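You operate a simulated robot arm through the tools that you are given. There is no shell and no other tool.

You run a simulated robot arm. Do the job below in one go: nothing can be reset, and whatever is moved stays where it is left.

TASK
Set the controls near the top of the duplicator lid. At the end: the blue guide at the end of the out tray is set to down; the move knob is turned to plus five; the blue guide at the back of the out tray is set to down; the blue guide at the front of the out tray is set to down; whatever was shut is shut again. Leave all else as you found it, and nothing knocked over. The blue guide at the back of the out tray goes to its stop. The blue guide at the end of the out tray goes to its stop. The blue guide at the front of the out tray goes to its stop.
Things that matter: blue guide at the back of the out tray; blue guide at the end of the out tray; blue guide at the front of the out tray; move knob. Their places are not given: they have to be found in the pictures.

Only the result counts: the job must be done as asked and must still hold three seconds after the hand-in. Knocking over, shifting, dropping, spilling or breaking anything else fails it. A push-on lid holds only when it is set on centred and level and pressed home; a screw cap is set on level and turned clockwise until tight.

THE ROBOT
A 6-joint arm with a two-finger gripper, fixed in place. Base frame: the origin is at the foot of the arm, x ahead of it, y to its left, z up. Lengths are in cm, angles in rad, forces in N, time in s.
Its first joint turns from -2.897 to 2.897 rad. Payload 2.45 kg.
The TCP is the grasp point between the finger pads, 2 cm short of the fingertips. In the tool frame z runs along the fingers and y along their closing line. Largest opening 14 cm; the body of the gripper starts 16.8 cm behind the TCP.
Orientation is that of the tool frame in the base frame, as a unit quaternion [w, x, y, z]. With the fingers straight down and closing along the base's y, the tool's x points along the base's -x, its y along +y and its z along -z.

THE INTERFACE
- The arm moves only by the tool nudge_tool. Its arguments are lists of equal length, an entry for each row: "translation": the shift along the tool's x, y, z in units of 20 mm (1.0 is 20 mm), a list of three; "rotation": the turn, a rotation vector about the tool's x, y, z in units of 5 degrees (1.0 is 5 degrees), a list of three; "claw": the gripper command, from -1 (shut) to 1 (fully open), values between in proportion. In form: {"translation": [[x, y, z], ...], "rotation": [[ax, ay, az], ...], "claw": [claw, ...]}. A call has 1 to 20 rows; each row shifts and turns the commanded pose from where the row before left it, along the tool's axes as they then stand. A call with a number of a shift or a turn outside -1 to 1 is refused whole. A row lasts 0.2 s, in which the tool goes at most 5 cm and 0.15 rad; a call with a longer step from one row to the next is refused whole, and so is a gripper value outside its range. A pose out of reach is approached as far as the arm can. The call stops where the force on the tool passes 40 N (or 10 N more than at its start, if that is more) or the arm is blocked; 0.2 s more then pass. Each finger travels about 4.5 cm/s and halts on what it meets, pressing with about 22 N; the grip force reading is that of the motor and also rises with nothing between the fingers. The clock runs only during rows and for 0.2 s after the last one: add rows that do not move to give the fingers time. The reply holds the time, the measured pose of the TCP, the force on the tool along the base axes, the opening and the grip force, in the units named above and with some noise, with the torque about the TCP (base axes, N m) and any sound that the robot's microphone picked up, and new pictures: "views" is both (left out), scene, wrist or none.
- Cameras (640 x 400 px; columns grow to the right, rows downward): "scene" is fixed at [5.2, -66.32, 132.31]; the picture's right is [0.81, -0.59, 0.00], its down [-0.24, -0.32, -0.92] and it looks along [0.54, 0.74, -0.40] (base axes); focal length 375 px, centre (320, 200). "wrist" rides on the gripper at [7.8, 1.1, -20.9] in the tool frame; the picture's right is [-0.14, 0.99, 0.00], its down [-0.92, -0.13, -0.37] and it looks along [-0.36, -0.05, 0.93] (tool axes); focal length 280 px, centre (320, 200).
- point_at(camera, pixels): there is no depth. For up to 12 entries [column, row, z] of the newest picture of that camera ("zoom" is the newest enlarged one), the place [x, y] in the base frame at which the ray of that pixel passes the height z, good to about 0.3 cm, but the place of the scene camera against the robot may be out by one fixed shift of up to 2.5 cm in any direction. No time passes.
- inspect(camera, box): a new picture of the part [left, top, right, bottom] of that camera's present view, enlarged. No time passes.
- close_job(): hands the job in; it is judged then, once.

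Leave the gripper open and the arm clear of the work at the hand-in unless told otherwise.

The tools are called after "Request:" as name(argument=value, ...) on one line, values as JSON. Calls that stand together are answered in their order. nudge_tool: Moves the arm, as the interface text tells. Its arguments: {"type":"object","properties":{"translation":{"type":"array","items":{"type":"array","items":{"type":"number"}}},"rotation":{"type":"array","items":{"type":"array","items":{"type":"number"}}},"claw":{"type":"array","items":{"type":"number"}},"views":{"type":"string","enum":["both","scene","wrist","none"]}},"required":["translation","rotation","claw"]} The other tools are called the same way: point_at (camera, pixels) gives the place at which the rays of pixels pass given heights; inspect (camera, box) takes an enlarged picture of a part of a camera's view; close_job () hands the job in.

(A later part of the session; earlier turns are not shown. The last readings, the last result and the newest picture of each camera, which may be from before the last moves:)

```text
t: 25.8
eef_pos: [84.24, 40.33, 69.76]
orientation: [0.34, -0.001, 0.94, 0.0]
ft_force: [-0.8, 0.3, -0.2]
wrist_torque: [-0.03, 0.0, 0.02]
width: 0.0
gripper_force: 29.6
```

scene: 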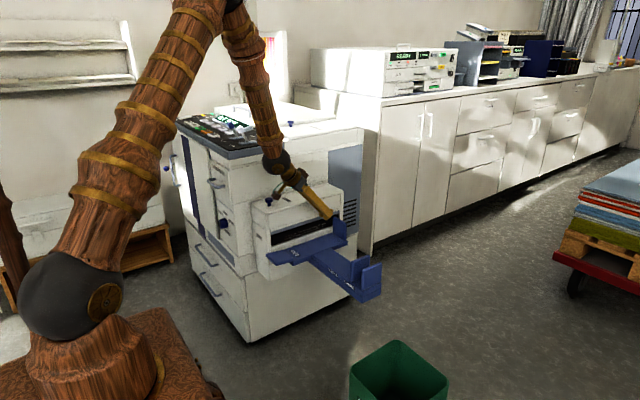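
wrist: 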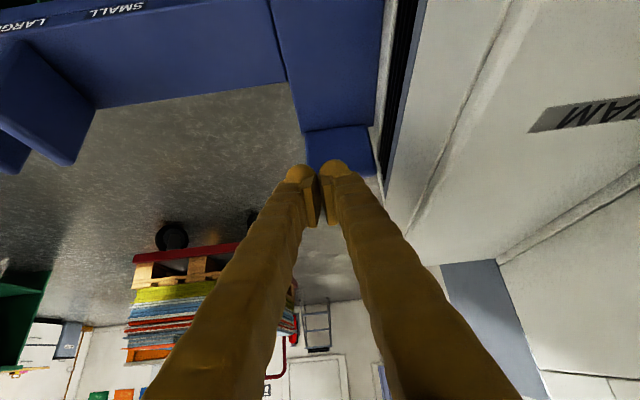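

Tilt is 40°. I lower the fingertips to the inner side of the back guide: TCP about (88.5, 40.3, 60).

Request:
nudge_tool(translation=[[0.248, 0, 0.853], [0.248, 0, 0.853], [0.248, 0, 0.853], [0.248, 0, 0.853], [0.248, 0, 0.853], [0.248, 0, 0.853], [0, 0, 0]], rotation=[[0, 0, 0], [0, 0, 0], [0, 0, 0], [0, 0, 0], [0, 0, 0], [0, 0, 0], [0, 0, 0]], claw=[-1, -1, -1, -1, -1, -1, -1])

Request:
inspect(camera="scene", box=[285, 185, 375, 260])

Request:
inspect(camera="wrist", box=[250, 60, 410, 220])

```text
t: 27.4
eef_pos: [88.45, 40.29, 59.94]
orientation: [0.341, 0.0, 0.94, -0.001]
ft_force: [0.0, -0.7, 0.0]
wrist_torque: [-0.01, 0.0, 0.0]
width: 0.0
gripper_force: 29.6
```

scene: 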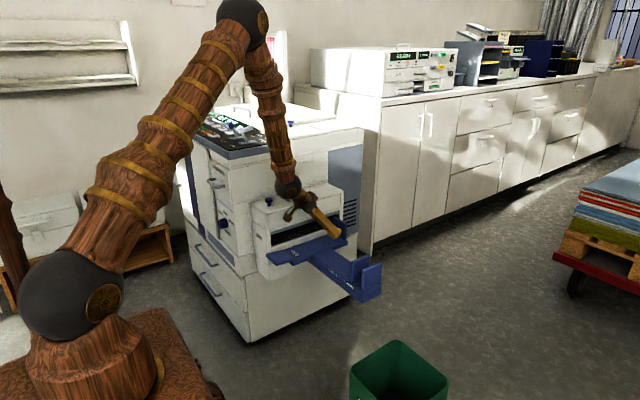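
wrist: 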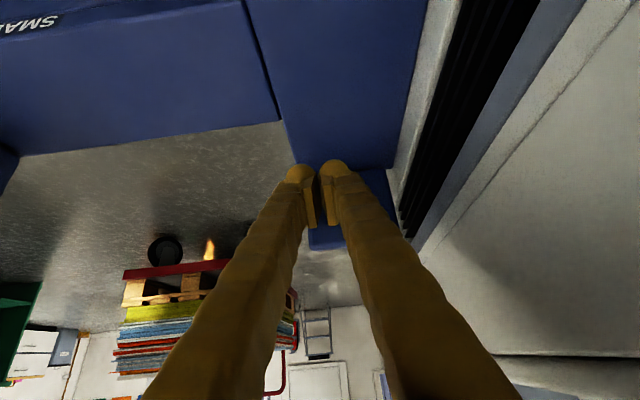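

```text
5.33 times, centred on (330, 222) of scene
```

zoom: 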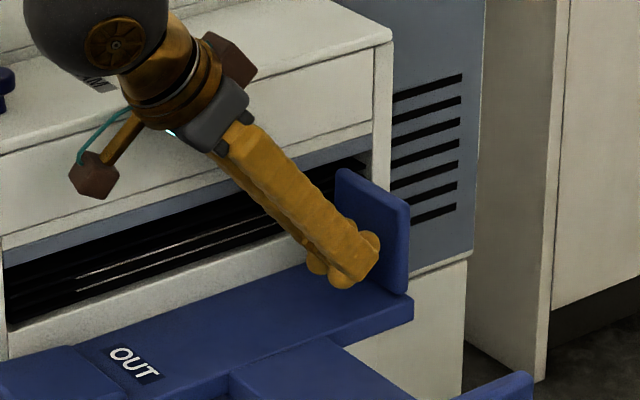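

```text
2.50 times, centred on (330, 140) of wrist
```

zoom: 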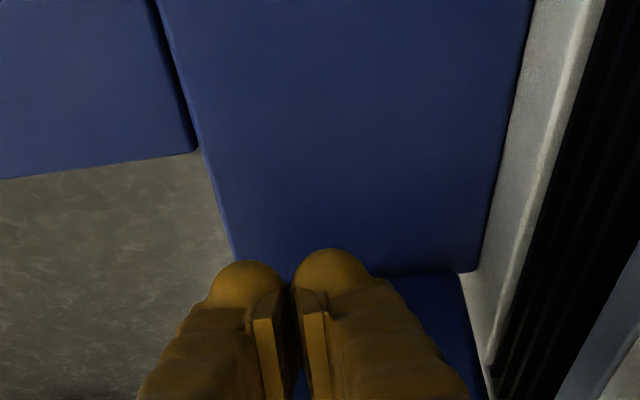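

The fingertips are just inside the back guide. I push in +x (rows of 0.5 cm along base x).

Request:
nudge_tool(translation=[[-0.1915, 0, 0.161], [-0.1915, 0, 0.161], [-0.1915, 0, 0.161], [-0.1915, 0, 0.161], [-0.1915, 0, 0.161], [-0.1915, 0, 0.161], [-0.1915, 0, 0.161], [-0.1915, 0, 0.161], [-0.1915, 0, 0.161], [-0.1915, 0, 0.161]], rotation=[[0, 0, 0], [0, 0, 0], [0, 0, 0], [0, 0, 0], [0, 0, 0], [0, 0, 0], [0, 0, 0], [0, 0, 0], [0, 0, 0], [0, 0, 0]], claw=[-1, -1, -1, -1, -1, -1, -1, -1, -1, -1])

Request:
inspect(camera="scene", box=[295, 185, 385, 260])

```text
t: 29.6
eef_pos: [93.58, 40.35, 59.95]
orientation: [0.341, -0.001, 0.94, -0.001]
ft_force: [0.1, -0.4, -0.5]
wrist_torque: [0.01, -0.01, 0.0]
width: 0.0
gripper_force: 29.4
```

scene: 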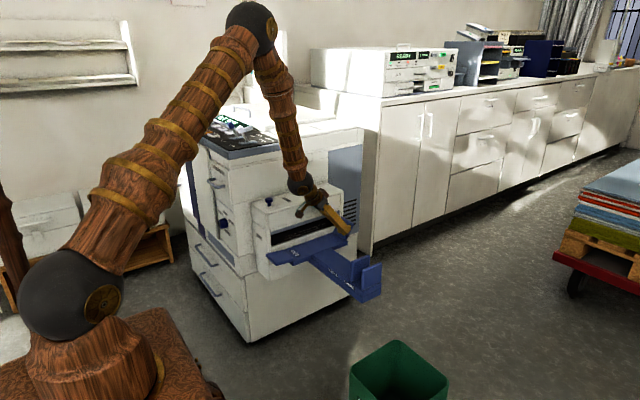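
wrist: 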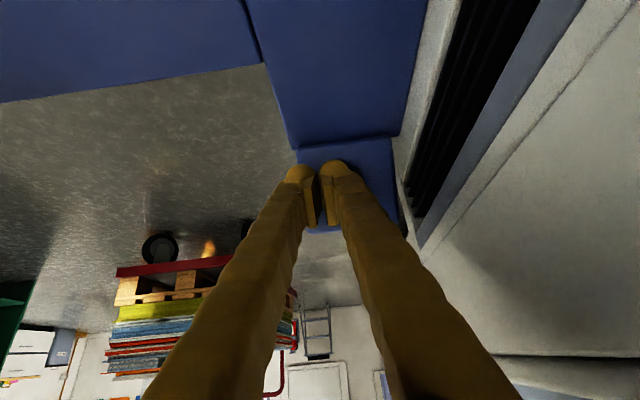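

```text
5.33 times, centred on (340, 222) of scene
```

zoom: 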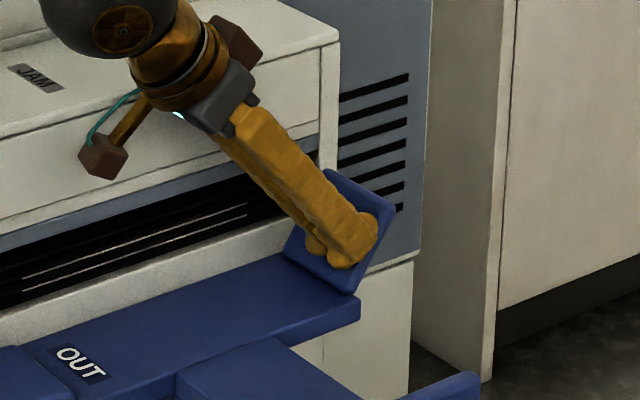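

The guide is tipping outward. I follow it further out and then down.

Request:
nudge_tool(translation=[[-0.1915, 0, 0.161], [-0.1915, 0, 0.161], [-0.1915, 0, 0.161], [-0.1915, 0, 0.161], [-0.095, 0, 0.276], [-0.095, 0, 0.276], [-0.095, 0, 0.276], [-0.095, 0, 0.276], [0, 0, 0]], rotation=[[0, 0, 0], [0, 0, 0], [0, 0, 0], [0, 0, 0], [0, 0, 0], [0, 0, 0], [0, 0, 0], [0, 0, 0], [0, 0, 0]], claw=[-1, -1, -1, -1, -1, -1, -1, -1, -1])

Request:
inspect(camera="scene", box=[305, 185, 395, 260])

Request:
inspect(camera="wrist", box=[250, 60, 410, 220])

```text
t: 31.6
eef_pos: [97.39, 40.32, 58.91]
orientation: [0.34, 0.0, 0.94, -0.001]
ft_force: [-0.1, 0.7, 0.0]
wrist_torque: [0.01, -0.02, 0.03]
width: 0.0
gripper_force: 30.1
```

scene: 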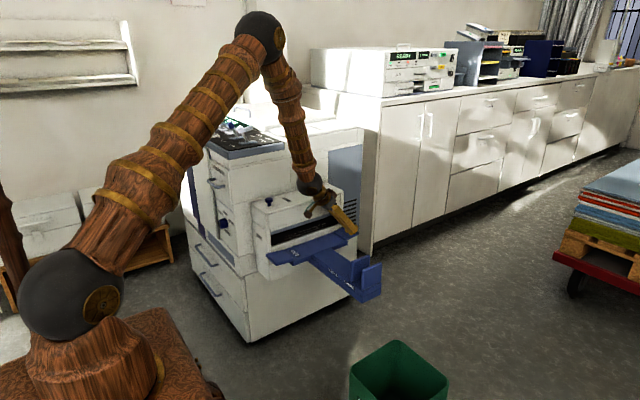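
wrist: 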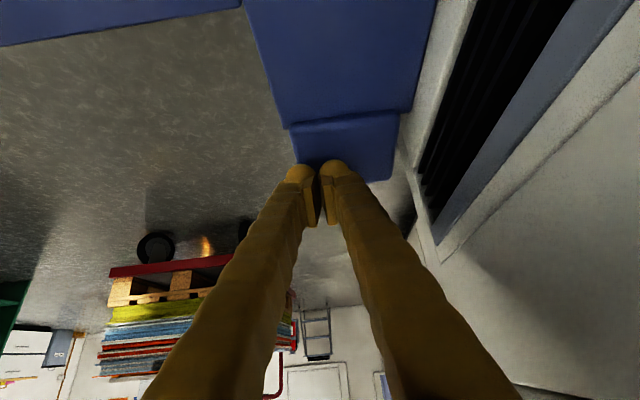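

```text
5.33 times, centred on (350, 222) of scene
```

zoom: 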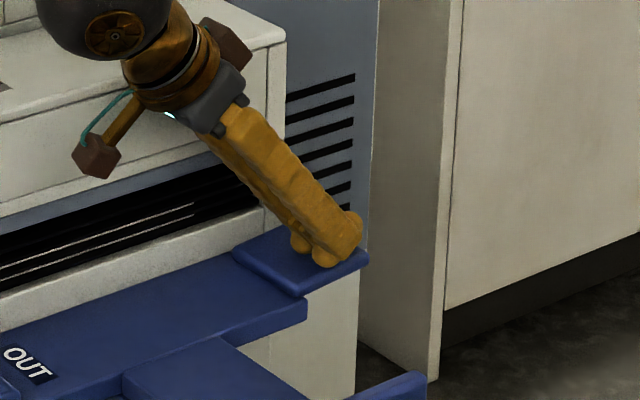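

```text
2.50 times, centred on (330, 140) of wrist
```

zoom: 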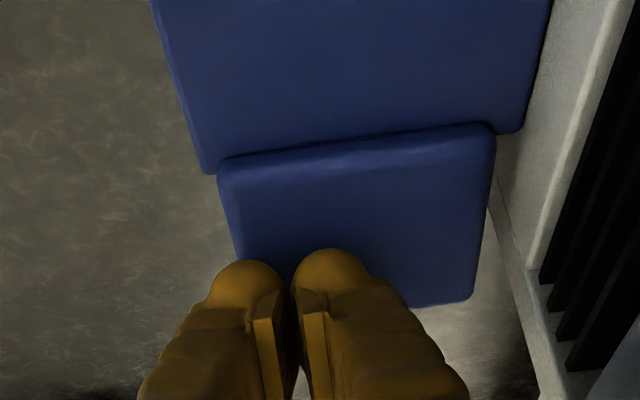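

Nearly flat. I press straight down in small steps until its stop.

Request:
nudge_tool(translation=[[0.0965, 0, 0.115], [0.0965, 0, 0.115], [0.0965, 0, 0.115], [0.0965, 0, 0.115], [0.0965, 0, 0.115], [0.0965, 0, 0.115], [0.0965, 0, 0.115]], rotation=[[0, 0, 0], [0, 0, 0], [0, 0, 0], [0, 0, 0], [0, 0, 0], [0, 0, 0], [0, 0, 0]], claw=[-1, -1, -1, -1, -1, -1, -1])

Request:
inspect(camera="scene", box=[305, 185, 395, 260])

```text
t: 32.4
eef_pos: [97.66, 40.34, 58.29]
orientation: [0.343, -0.001, 0.939, 0.0]
ft_force: [-2.6, 0.1, 9.3]
wrist_torque: [0.02, 0.03, 0.03]
width: 0.61
gripper_force: 29.2
stopped in row 4: the force on the tool passed its limit at 46 N (the readings are from after the stop); the commanded pose is now the measured one
```

scene: 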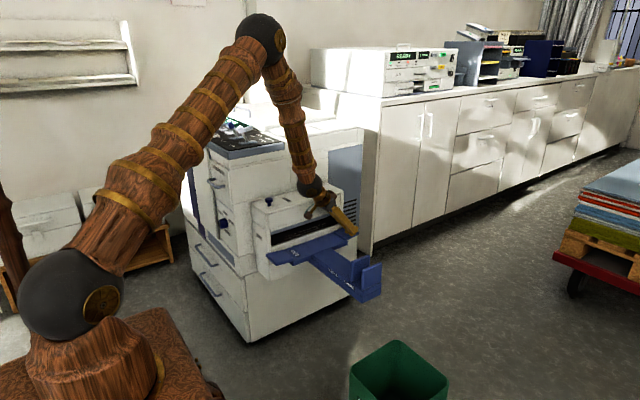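
wrist: 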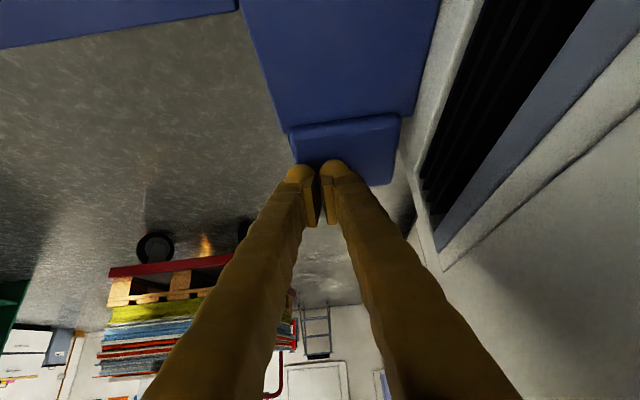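

```text
5.33 times, centred on (350, 222) of scene
```

zoom: 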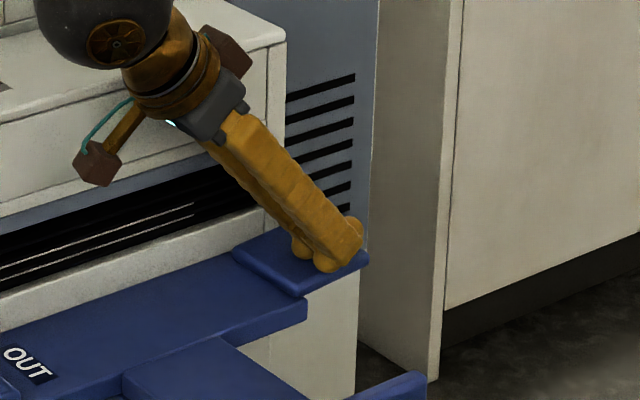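

The back guide met its stop (46 N). I lift, come back inwards, and untilt the tool.

Request:
nudge_tool(translation=[[-0.2, 0, -0.25], [-0.482, 0, -0.575], [-0.482, 0, -0.575], [-0.482, 0, -0.575], [-0.482, 0, -0.575], [-0.482, 0, -0.575], [-0.482, 0, -0.575], [0.766, 0, -0.643], [0.766, 0, -0.643], [0.766, 0, -0.643], [0.766, 0, -0.643], [0.766, 0, -0.643], [0, 0, 0]], rotation=[[0, 0, 0], [0, 0, 0], [0, 0, 0], [0, 0, 0], [0, 0, 0], [0, 0, 0], [0, 0, 0], [0, 0, 0], [0, 0, 0], [0, 0, 0], [0, 0, 0], [0, 0, 0], [0, 0, 0]], claw=[-1, -1, -1, -1, -1, -1, -1, -1, -1, -1, -1, -1, -1])

Request:
nudge_tool(translation=[[0, -1, 0], [0, -1, 0], [0, -1, 0], [0, -1, 0], [0, -1, 0], [0, -1, 0], [0, -1, 0], [0, -1, 0], [0, 0, 0]], rotation=[[0, 1, 0], [0, 1, 0], [0, 1, 0], [0, 1, 0], [0, 1, 0], [0, 1, 0], [0, 1, 0], [0, 1, 0], [0, 0, 0]], claw=[-1, -1, -1, -1, -1, -1, -1, -1, -1])

Request:
inspect(camera="scene", box=[255, 195, 395, 305])

```text
t: 35.2
eef_pos: [87.42, 40.36, 67.95]
orientation: [0.342, 0.0, 0.94, -0.002]
ft_force: [0.0, 0.4, 0.0]
wrist_torque: [0.02, 0.01, -0.01]
width: 0.0
gripper_force: 29.6
```

scene: 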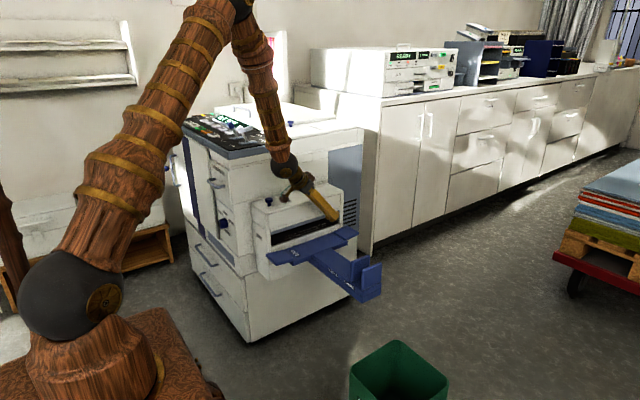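
wrist: 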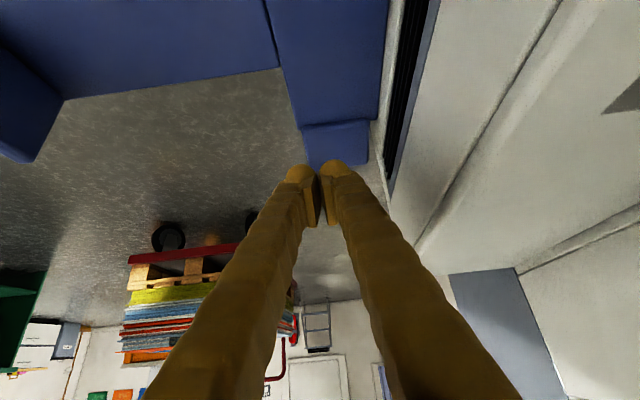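

```text
t: 37.2
eef_pos: [87.26, 24.13, 67.78]
orientation: [0.0, 0.0, 1.0, -0.002]
ft_force: [-0.6, -0.5, -0.2]
wrist_torque: [0.02, -0.01, 0.0]
width: 0.01
gripper_force: 29.8
```

scene: 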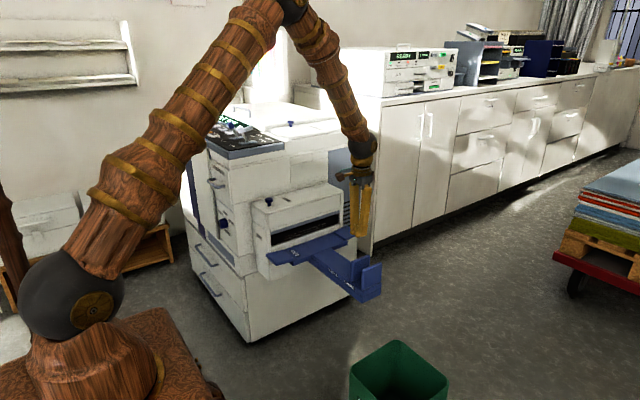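
wrist: 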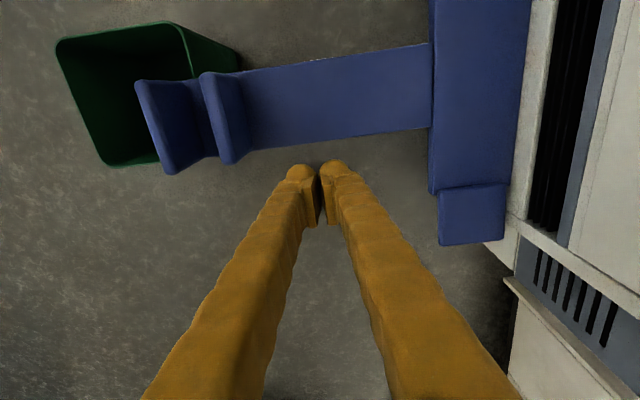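

```text
3.64 times, centred on (325, 250) of scene
```

zoom: 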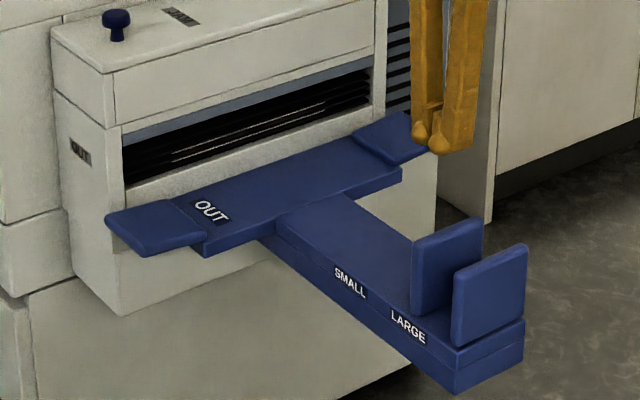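

Both side guides lie flat. Now I measure the two end plates from this closer view to place the fingers in the gap between them.

Request:
inspect(camera="wrist", box=[120, 50, 280, 190])

```text
2.86 times, centred on (200, 120) of wrist
```

zoom: 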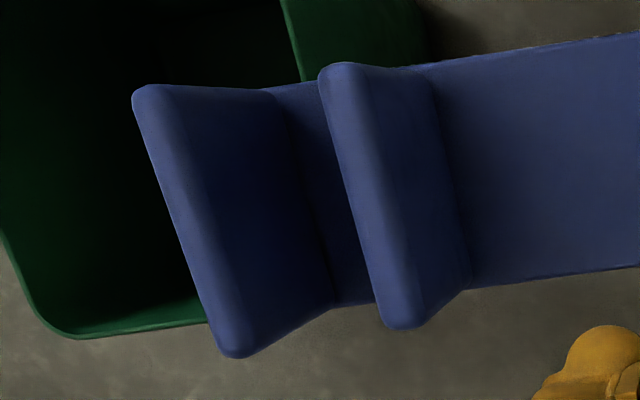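

Request:
point_at(camera="zoom", pixels=[[218, 220, 61.1], [175, 225, 61.1], [355, 200, 61.1], [393, 195, 61.1], [303, 196, 54.3], [447, 180, 54.3], [150, 88, 61.1], [235, 355, 61.1], [135, 95, 61.1], [222, 350, 61.1]])

```text
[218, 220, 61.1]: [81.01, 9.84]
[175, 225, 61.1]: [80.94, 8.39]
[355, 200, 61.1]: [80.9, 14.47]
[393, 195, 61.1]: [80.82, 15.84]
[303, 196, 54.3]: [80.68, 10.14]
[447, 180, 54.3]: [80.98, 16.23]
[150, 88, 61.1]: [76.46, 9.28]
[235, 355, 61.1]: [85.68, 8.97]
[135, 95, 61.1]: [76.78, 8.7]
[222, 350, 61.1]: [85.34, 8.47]
```

Gap between the plates is y≈10.0–14.7 (closed fingers are 2.8 thick). I move above its middle, (81, 12.35), and check.

Request:
nudge_tool(translation=[[0.5217, -0.982, 0], [0.5217, -0.982, 0], [0.5217, -0.982, 0], [0.5217, -0.982, 0], [0.5217, -0.982, 0], [0.5217, -0.982, 0], [0, 0, 0]], rotation=[[0, 0, 0], [0, 0, 0], [0, 0, 0], [0, 0, 0], [0, 0, 0], [0, 0, 0], [0, 0, 0]], claw=[-1, -1, -1, -1, -1, -1, -1])

Request:
inspect(camera="wrist", box=[250, 110, 390, 240])

Request:
inspect(camera="scene", box=[325, 225, 405, 305])

```text
t: 38.8
eef_pos: [81.21, 12.29, 67.88]
orientation: [0.0, 0.0, 1.0, 0.0]
ft_force: [0.6, -0.3, -0.1]
wrist_torque: [-0.04, 0.03, 0.01]
width: 0.0
gripper_force: 29.8
```

scene: 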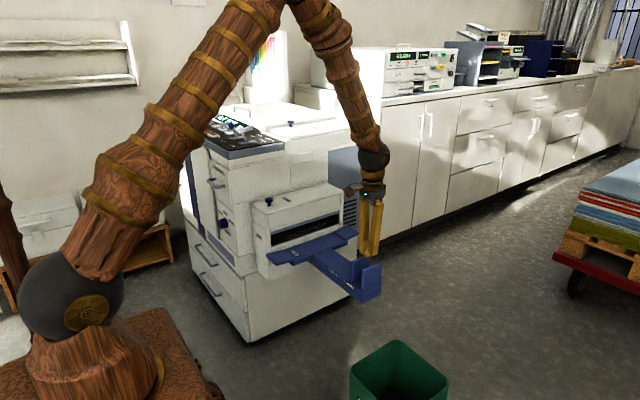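
wrist: 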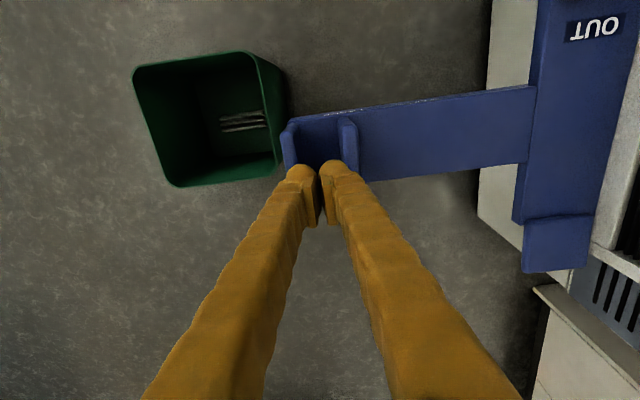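

```text
3.08 times, centred on (320, 175) of wrist
```

zoom: 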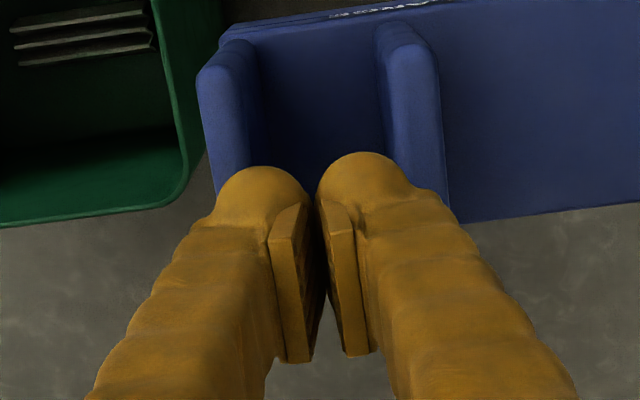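

```text
5.00 times, centred on (365, 265) of scene
```

zoom: 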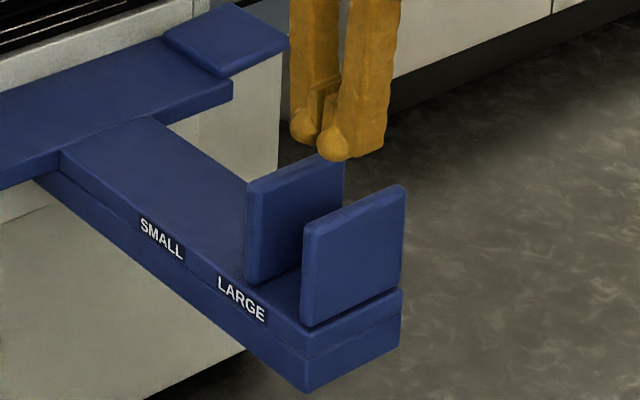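

The closed fingers look bulkier in the picture than the gap leaves room for. Safer: open to 12 cm and put only the left (-y) finger in the gap, with the hand centred at y≈19.6 (right finger stays far over the arm of the tray). I set that up at height first.

Request:
nudge_tool(translation=[[0, 0.73, 0], [0, 0.73, 0], [0, 0.73, 0], [0, 0.73, 0], [0, 0.73, 0], [0, 0, 0], [0, 0, 0], [0, 0, 0], [0, 0, 0]], rotation=[[0, 0, 0], [0, 0, 0], [0, 0, 0], [0, 0, 0], [0, 0, 0], [0, 0, 0], [0, 0, 0], [0, 0, 0], [0, 0, 0]], claw=[0.714, 0.714, 0.714, 0.714, 0.714, 0.714, 0.714, 0.714, 0.714])

Request:
inspect(camera="wrist", box=[150, 90, 330, 240])

Request:
inspect(camera="scene", box=[315, 205, 405, 305])

```text
t: 40.8
eef_pos: [81.33, 19.86, 67.93]
orientation: [-0.001, -0.001, 1.0, -0.001]
ft_force: [-0.1, -0.6, 0.6]
wrist_torque: [0.03, -0.02, 0.03]
width: 11.97
gripper_force: 0.1
```

scene: 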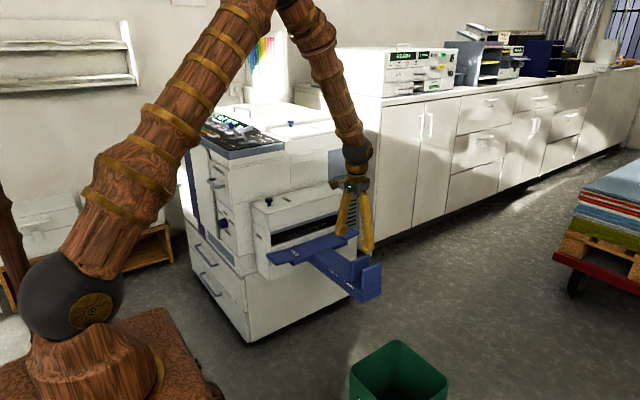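
wrist: 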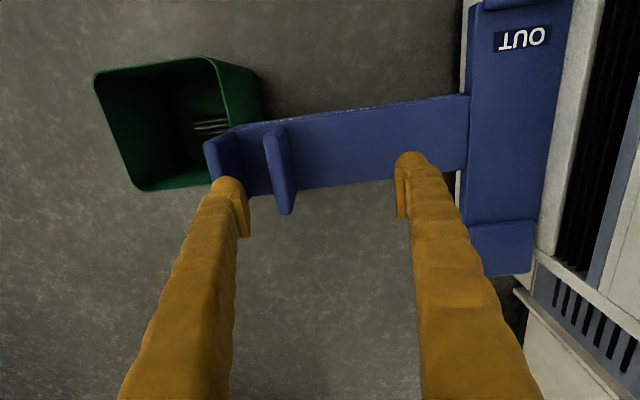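

```text
2.67 times, centred on (240, 165) of wrist
```

zoom: 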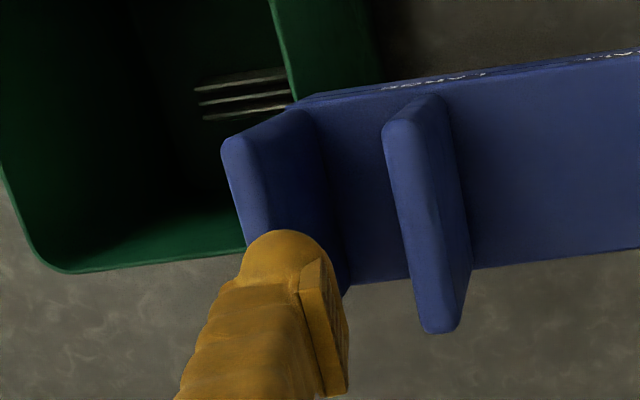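

```text
4.00 times, centred on (360, 255) of scene
```

zoom: 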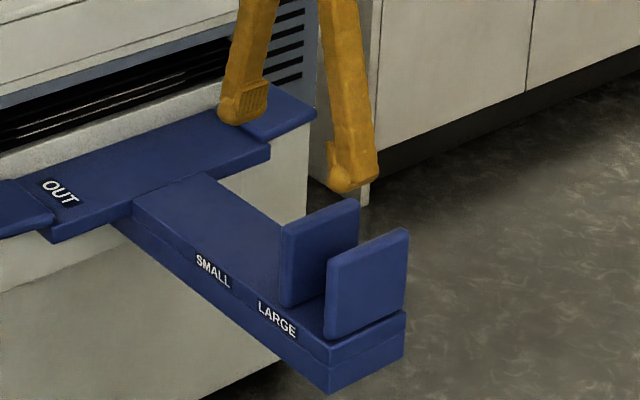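

Request:
point_at(camera="wrist", pixels=[[212, 188, 66], [240, 188, 66], [248, 215, 66], [229, 178, 66], [249, 215, 68], [205, 145, 61.1], [265, 140, 61.1], [216, 170, 61.1], [281, 190, 61.1]])

```text
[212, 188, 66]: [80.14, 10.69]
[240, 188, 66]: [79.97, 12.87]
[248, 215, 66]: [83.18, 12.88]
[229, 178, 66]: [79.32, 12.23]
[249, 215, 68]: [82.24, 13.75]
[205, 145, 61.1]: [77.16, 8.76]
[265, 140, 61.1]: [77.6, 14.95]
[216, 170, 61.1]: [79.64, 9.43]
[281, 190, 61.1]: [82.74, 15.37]
```

The left finger spans y≈10.7–13.9, inside the gap 10.0–14.7. I lower slowly to TCP z≈60.5.

Request:
nudge_tool(translation=[[0, 0, 0.8], [0, 0, 0.8], [0, 0, 0.4], [0, 0, 0.3], [0, 0, 0.3], [0, 0, 0.3], [0, 0, 0.3], [0, 0, 0.3], [0, 0, 0]], rotation=[[0, 0, 0], [0, 0, 0], [0, 0, 0], [0, 0, 0], [0, 0, 0], [0, 0, 0], [0, 0, 0], [0, 0, 0], [0, 0, 0]], claw=[0.714, 0.714, 0.714, 0.714, 0.714, 0.714, 0.714, 0.714, 0.714])

Request:
inspect(camera="wrist", box=[150, 90, 330, 240])

Request:
inspect(camera="scene", box=[315, 205, 405, 305])

```text
t: 42.8
eef_pos: [81.37, 19.69, 60.8]
orientation: [0.001, 0.001, 1.0, -0.001]
ft_force: [0.0, 0.1, 0.0]
wrist_torque: [0.01, -0.02, -0.01]
width: 12.01
gripper_force: 0.0
```

scene: 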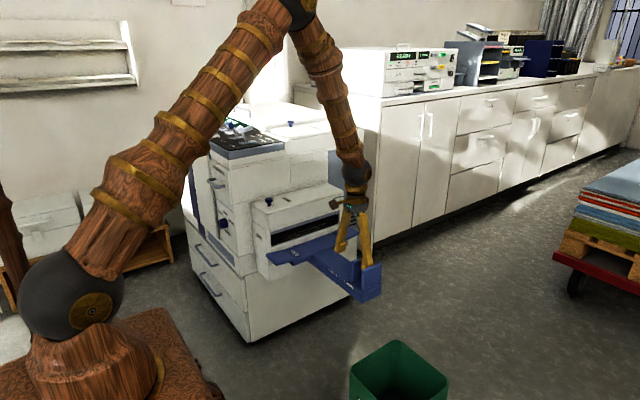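
wrist: 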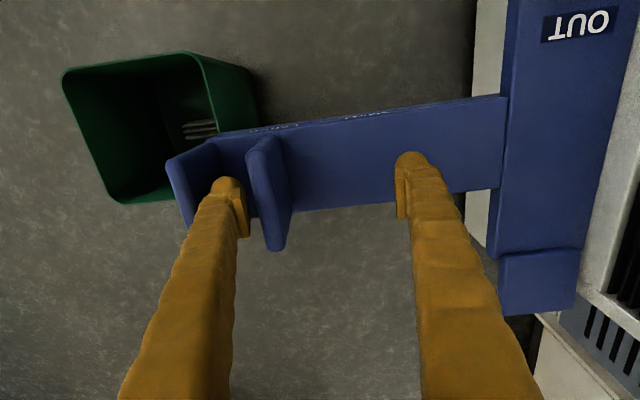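

```text
2.67 times, centred on (240, 165) of wrist
```

zoom: 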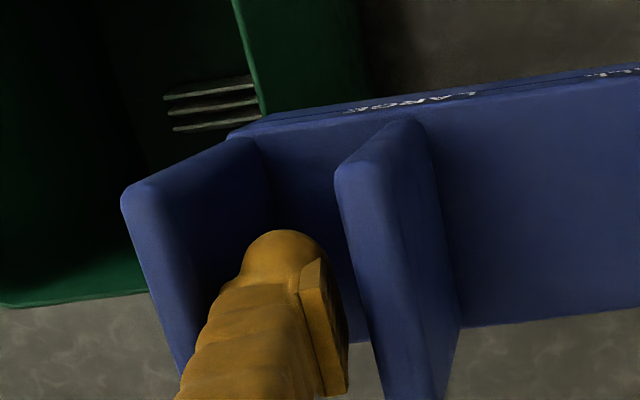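

```text
4.00 times, centred on (360, 255) of scene
```

zoom: 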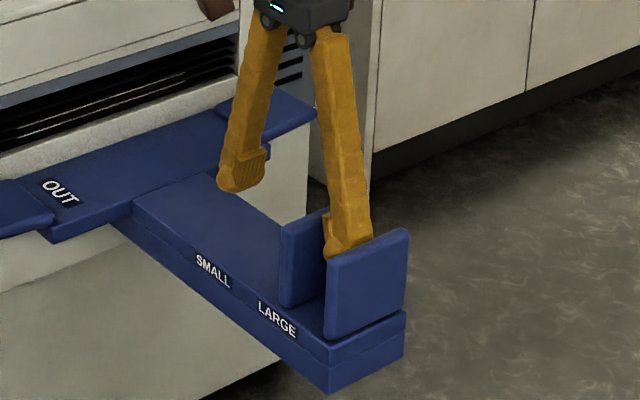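

The left finger is in the gap without touching. I push slowly in -y.

Request:
nudge_tool(translation=[[0, -0.2, 0], [0, -0.2, 0], [0, -0.2, 0], [0, -0.2, 0], [0, -0.2, 0], [0, -0.2, 0], [0, -0.2, 0], [0, 0, 0]], rotation=[[0, 0, 0], [0, 0, 0], [0, 0, 0], [0, 0, 0], [0, 0, 0], [0, 0, 0], [0, 0, 0], [0, 0, 0]], claw=[0.714, 0.714, 0.714, 0.714, 0.714, 0.714, 0.714, 0.714])

Request:
inspect(camera="wrist", box=[150, 90, 330, 240])

Request:
inspect(camera="scene", box=[315, 205, 405, 305])

```text
t: 44.6
eef_pos: [81.3, 16.94, 60.98]
orientation: [0.0, 0.0, 1.0, -0.001]
ft_force: [-0.1, 0.7, 0.6]
wrist_torque: [0.0, 0.03, -0.04]
width: 11.95
gripper_force: 0.2
```

scene: 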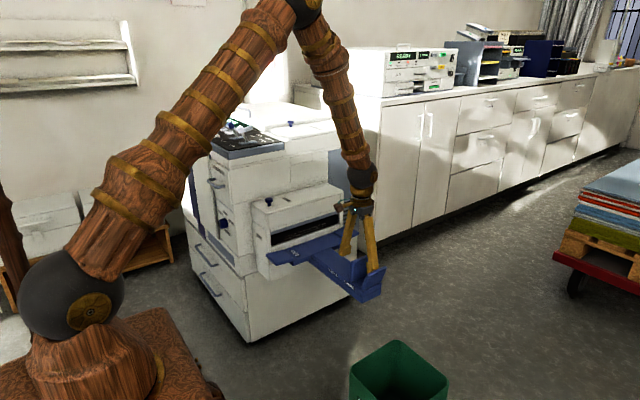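
wrist: 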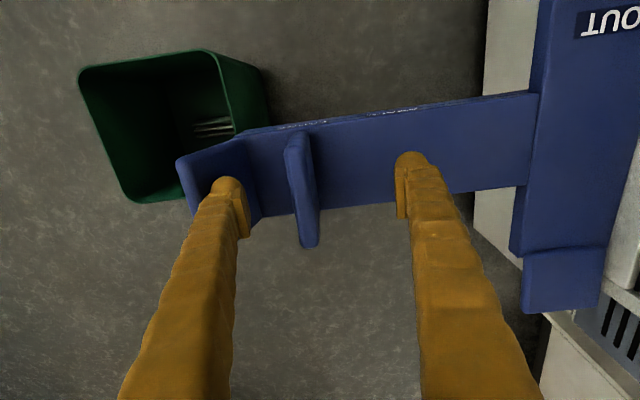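

```text
2.67 times, centred on (240, 165) of wrist
```

zoom: 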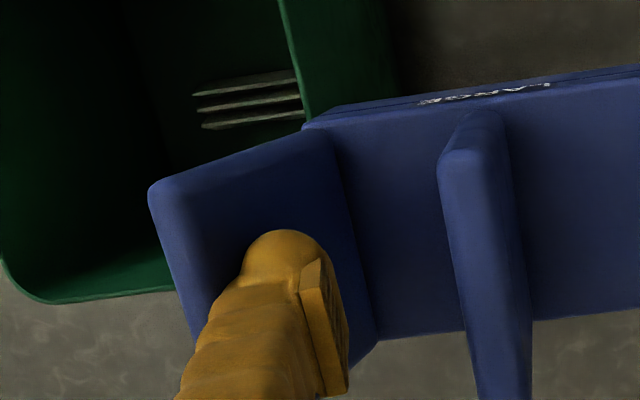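

```text
4.00 times, centred on (360, 255) of scene
```

zoom: 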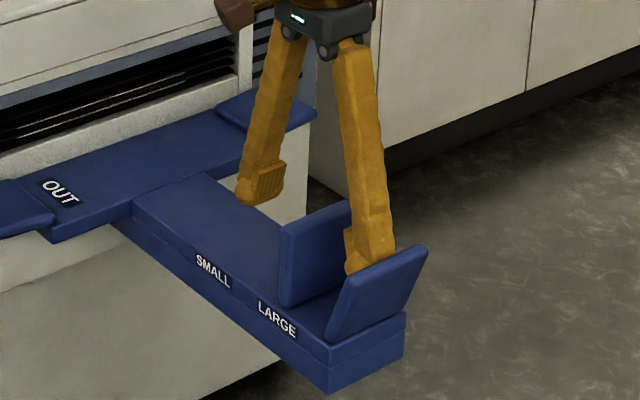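

It folds outward. I keep pushing in -y, then down, staying clear of the inner plate with the right finger (hand centre not below y≈12).

Request:
nudge_tool(translation=[[0, -0.2, 0], [0, -0.2, 0], [0, -0.2, 0], [0, -0.2, 0], [0, -0.2, 0], [0, -0.2, 0], [0, -0.2, 0.15], [0, -0.2, 0.2], [0, -0.2, 0.2], [0, -0.2, 0.2], [0, -0.1, 0.2], [0, 0, 0]], rotation=[[0, 0, 0], [0, 0, 0], [0, 0, 0], [0, 0, 0], [0, 0, 0], [0, 0, 0], [0, 0, 0], [0, 0, 0], [0, 0, 0], [0, 0, 0], [0, 0, 0], [0, 0, 0]], claw=[0.714, 0.714, 0.714, 0.714, 0.714, 0.714, 0.714, 0.714, 0.714, 0.714, 0.714, 0.714])

Request:
inspect(camera="wrist", box=[150, 90, 430, 240])

Request:
inspect(camera="scene", box=[315, 205, 405, 305])

```text
t: 47.2
eef_pos: [81.13, 12.73, 59.07]
orientation: [0.0, 0.0, 1.0, 0.0]
ft_force: [-0.4, -0.5, -0.6]
wrist_torque: [-0.02, 0.0, -0.01]
width: 12.0
gripper_force: 0.1
```

scene: 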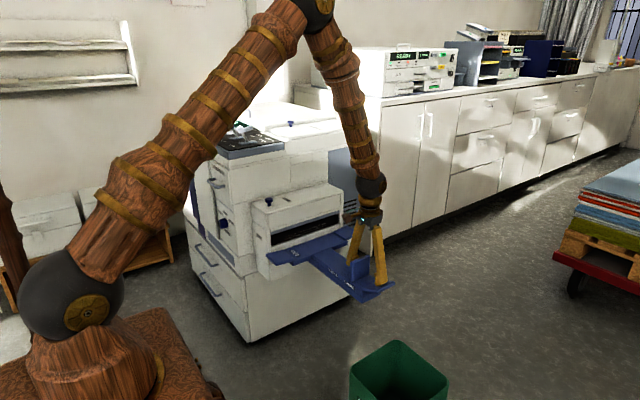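
wrist: 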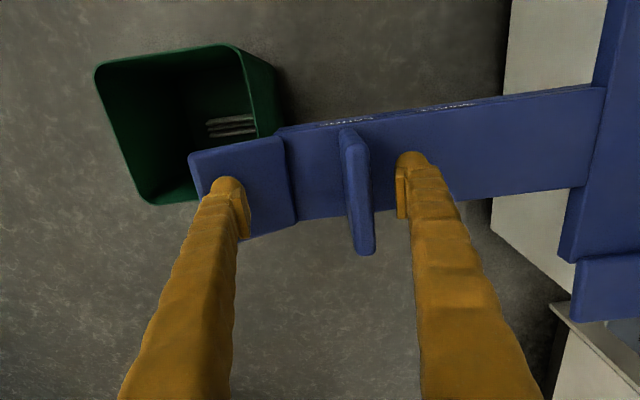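

```text
2.29 times, centred on (290, 165) of wrist
```

zoom: 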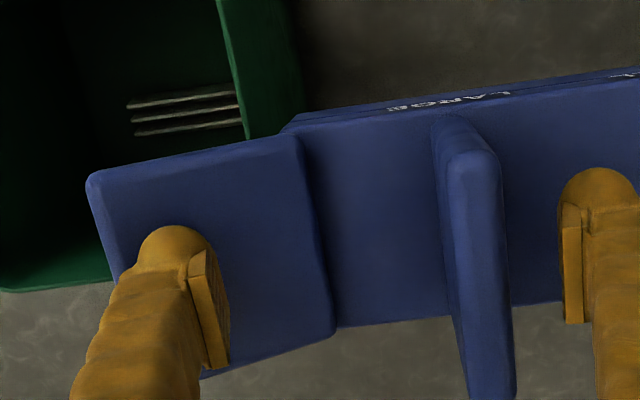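

```text
4.00 times, centred on (360, 255) of scene
```

zoom: 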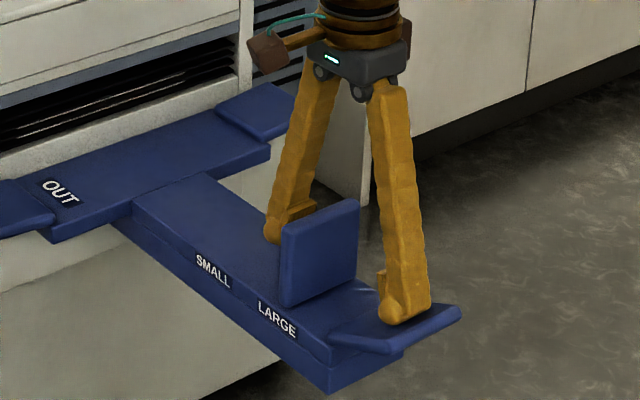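

Nearly flat. I press straight down slowly until its stop.

Request:
nudge_tool(translation=[[0, 0, 0.15], [0, 0, 0.15], [0, 0, 0.15], [0, 0, 0.15], [0, 0, 0.15], [0, 0, 0.15]], rotation=[[0, 0, 0], [0, 0, 0], [0, 0, 0], [0, 0, 0], [0, 0, 0], [0, 0, 0]], claw=[0.714, 0.714, 0.714, 0.714, 0.714, 0.714])

Request:
inspect(camera="scene", box=[315, 205, 405, 305])

```text
t: 48.6
eef_pos: [81.41, 12.83, 57.36]
orientation: [0.0, 0.0, 1.0, 0.0]
ft_force: [-7.4, 3.4, 18.6]
wrist_torque: [-1.36, 0.05, -0.55]
width: 12.1
gripper_force: 1.1
```

scene: 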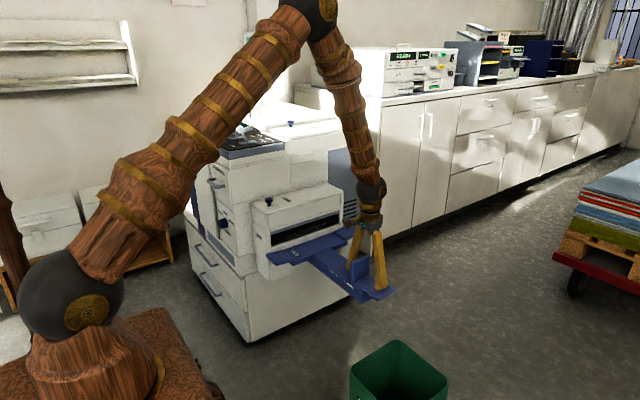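
wrist: 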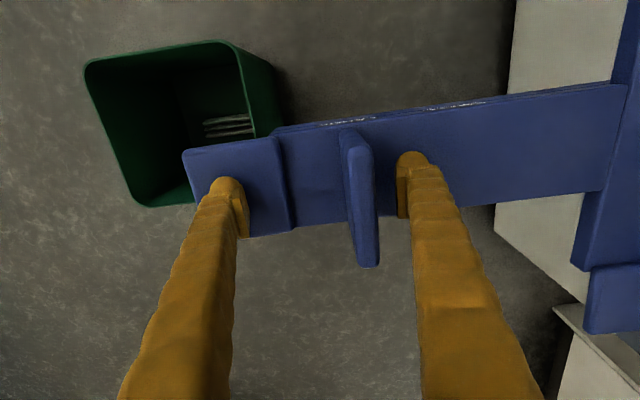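

```text
4.00 times, centred on (360, 255) of scene
```

zoom: 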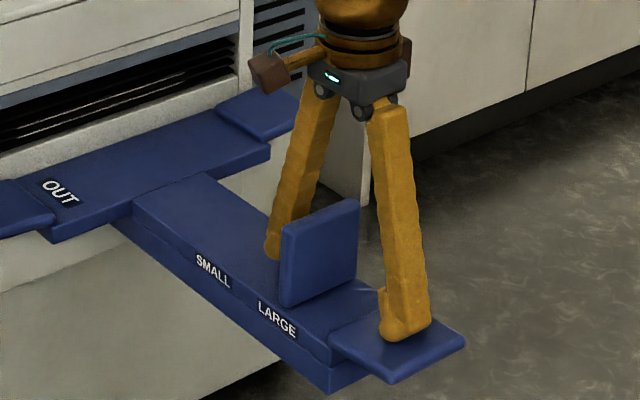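

The end guide is flat with 18.6 N at the left finger. I press a bit further to make sure it's on its stop.

Request:
nudge_tool(translation=[[0, 0, 0.1], [0, 0, 0.1], [0, 0, 0.1]], rotation=[[0, 0, 0], [0, 0, 0], [0, 0, 0]], claw=[0.714, 0.714, 0.714], views="none")

Request:
nudge_tool(translation=[[0, 0, -0.5], [0, 0, -1], [0, 0, -1], [0, 0, -1], [0, 0, -1], [0, 0, -1], [0, 0, -1], [0, 0, 0]], rotation=[[0, 0, 0], [0, 0, 0], [0, 0, 0], [0, 0, 0], [0, 0, 0], [0, 0, 0], [0, 0, 0], [0, 0, 0]], claw=[0.714, 0.714, 0.714, 0.714, 0.714, 0.714, 0.714, 0.714])

Request:
inspect(camera="scene", box=[255, 205, 405, 305])

Request:
inspect(camera="wrist", box=[150, 60, 400, 240])

```text
t: 49.1
eef_pos: [81.45, 12.89, 57.21]
orientation: [0.001, 0.0, 1.0, -0.001]
ft_force: [-4.3, 3.5, 17.6]
wrist_torque: [-1.23, 0.1, -0.47]
width: 12.11
gripper_force: 0.6
stopped in row 2: the force on the tool passed its limit at 45 N (the readings are from after the stop); the commanded pose is now the measured one
```

```text
t: 50.9
eef_pos: [81.28, 12.98, 70.16]
orientation: [0.001, 0.0, 1.0, -0.001]
ft_force: [-0.3, 0.6, 0.0]
wrist_torque: [-0.02, -0.01, -0.01]
width: 12.01
gripper_force: 0.0
```

scene: 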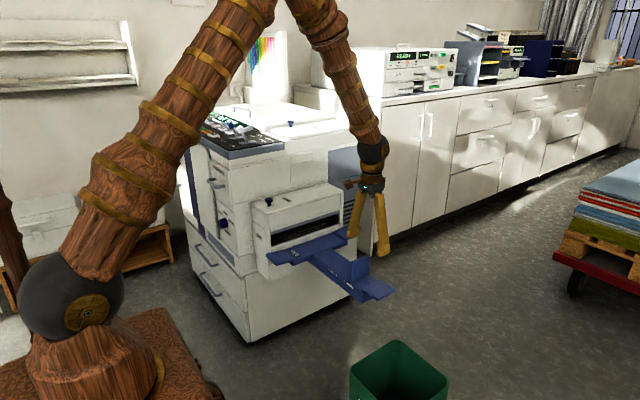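
wrist: 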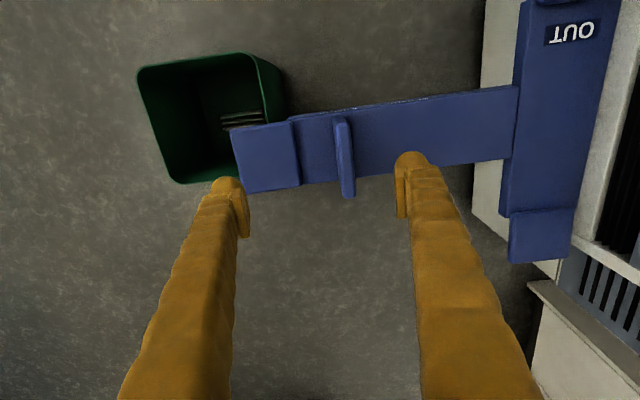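

```text
4.00 times, centred on (330, 255) of scene
```

zoom: 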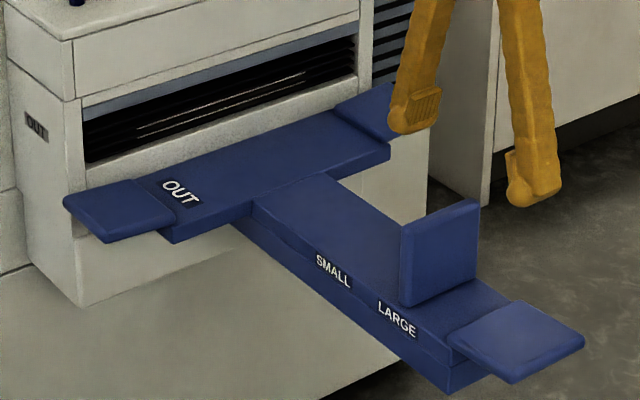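

```text
2.22 times, centred on (275, 150) of wrist
```

zoom: 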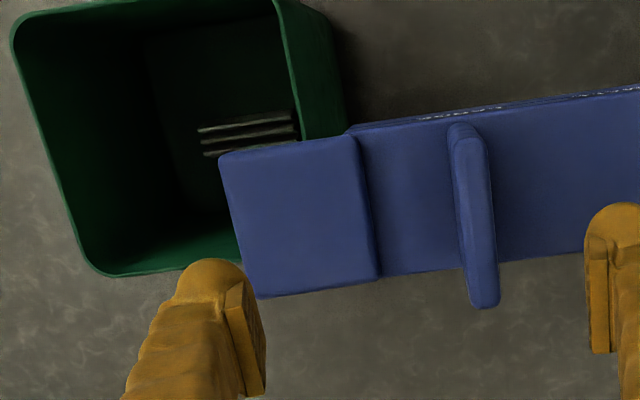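

All three guides are down. The inner plate is still at LARGE. Now the MOVE knob on the front face: I lift clear, shut the gripper and swing to the front side of the machine at height.

Request:
nudge_tool(translation=[[0, 0, -1], [0, 0, -1], [0, 0, -1], [0, 0, -1], [0, 0, -1], [0, 0, -1], [0, 0, -1], [0, 0, -1], [0, 0, -1], [0, 0, -1], [0.5, 0, -1], [1, 0.5, -1], [1, 0.5, 0], [1, 0.5, 0], [1, 0.5, 0], [1, 0.5, 0], [1, 0.5, 0], [1, 0.5, 0], [1, 0.5, 0], [1, 0.5, 0]], rotation=[[0, 0, 0], [0, 0, 0], [0, 0, 0], [0, 0, 0], [0, 0, 0], [0, 0, 0], [0, 0, 0], [0, 0, 0], [0, 0, 0], [0, 0, 0], [0, 0, 0], [0, 0, 0], [0, 0, 0], [0, 0, 0], [0, 0, 0], [0, 0, 0], [0, 0, 0], [0, 0, 0], [0, 0, 0], [0, 0, 0]], claw=[0.714, 0.714, 0.714, 0.714, 0.714, 0.714, 0.5, 0, -0.5, -1, -1, -1, -1, -1, -1, -1, -1, -1, -1, -1])

Request:
inspect(camera="scene", box=[255, 205, 405, 305])

```text
t: 55.1
eef_pos: [62.31, 21.71, 94.1]
orientation: [0.001, 0.0, 1.0, -0.001]
ft_force: [-0.8, 0.8, -0.1]
wrist_torque: [0.01, 0.0, 0.05]
width: 0.0
gripper_force: 22.2
```

scene: 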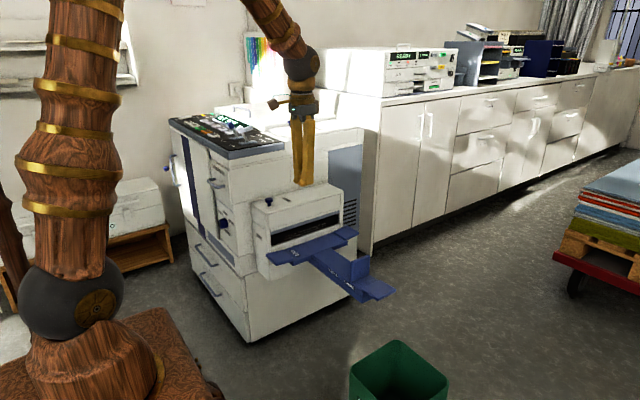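
wrist: 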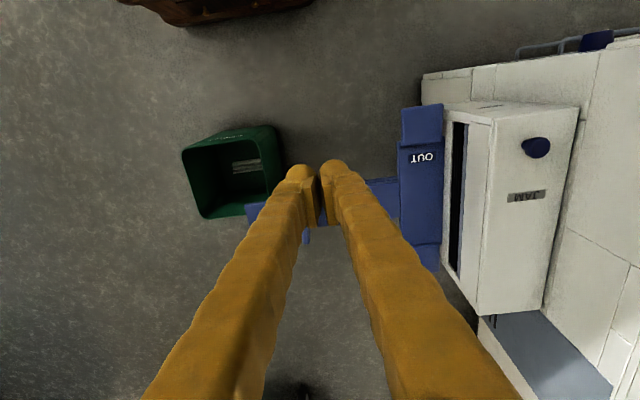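

```text
4.00 times, centred on (330, 255) of scene
```

zoom: 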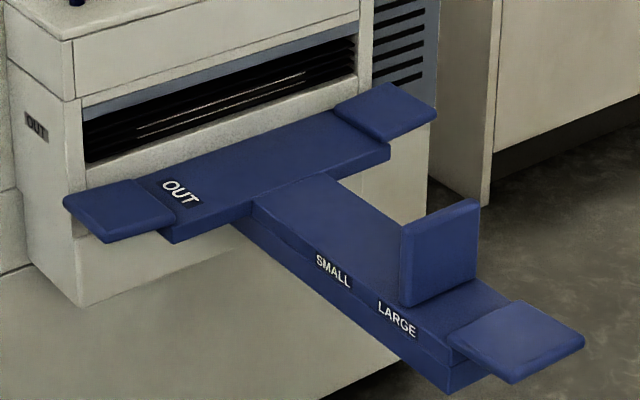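

All three guides are clearly flat. Next I swing round to the front: towards (36, 50, 92).

Request:
nudge_tool(translation=[[1, 1, 0], [1, 1, 0], [1, 1, 0], [1, 1, 0], [1, 1, 0], [1, 1, 0], [1, 1, 0], [1, 1, 0], [1, 1, 0], [1, 1, 0], [1, 1, 0], [1, 1, 0], [1, 1, 0], [0, 1, 0], [0, 0, 0]], rotation=[[0, 0, 0], [0, 0, 0], [0, 0, 0], [0, 0, 0], [0, 0, 0], [0, 0, 0], [0, 0, 0], [0, 0, 0], [0, 0, 0], [0, 0, 0], [0, 0, 0], [0, 0, 0], [0, 0, 0], [0, 0, 0], [0, 0, 0]], claw=[-1, -1, -1, -1, -1, -1, -1, -1, -1, -1, -1, -1, -1, -1, -1])

```text
t: 58.5
eef_pos: [38.1, 48.51, 91.21]
orientation: [-0.014, 0.019, 0.999, -0.021]
ft_force: [-0.4, 0.1, 0.0]
wrist_torque: [0.02, -0.11, 0.01]
width: 0.02
gripper_force: 22.3
stopped in row 15: the arm was blocked; the commanded pose is now the measured one
```

scene: 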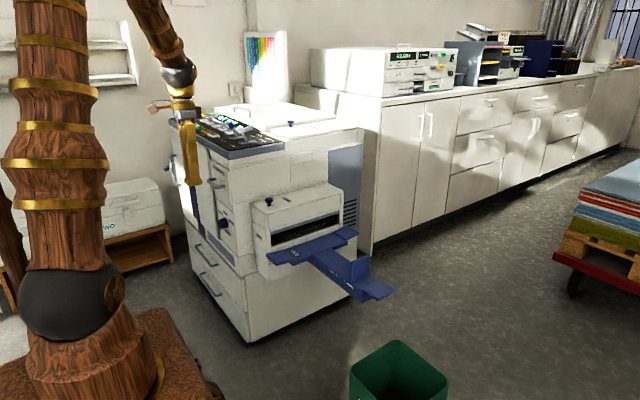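
wrist: 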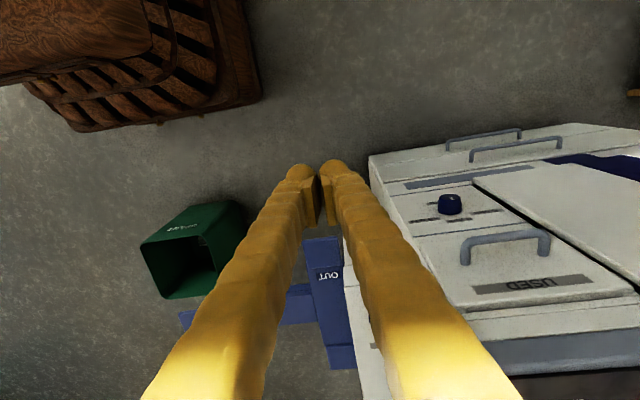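

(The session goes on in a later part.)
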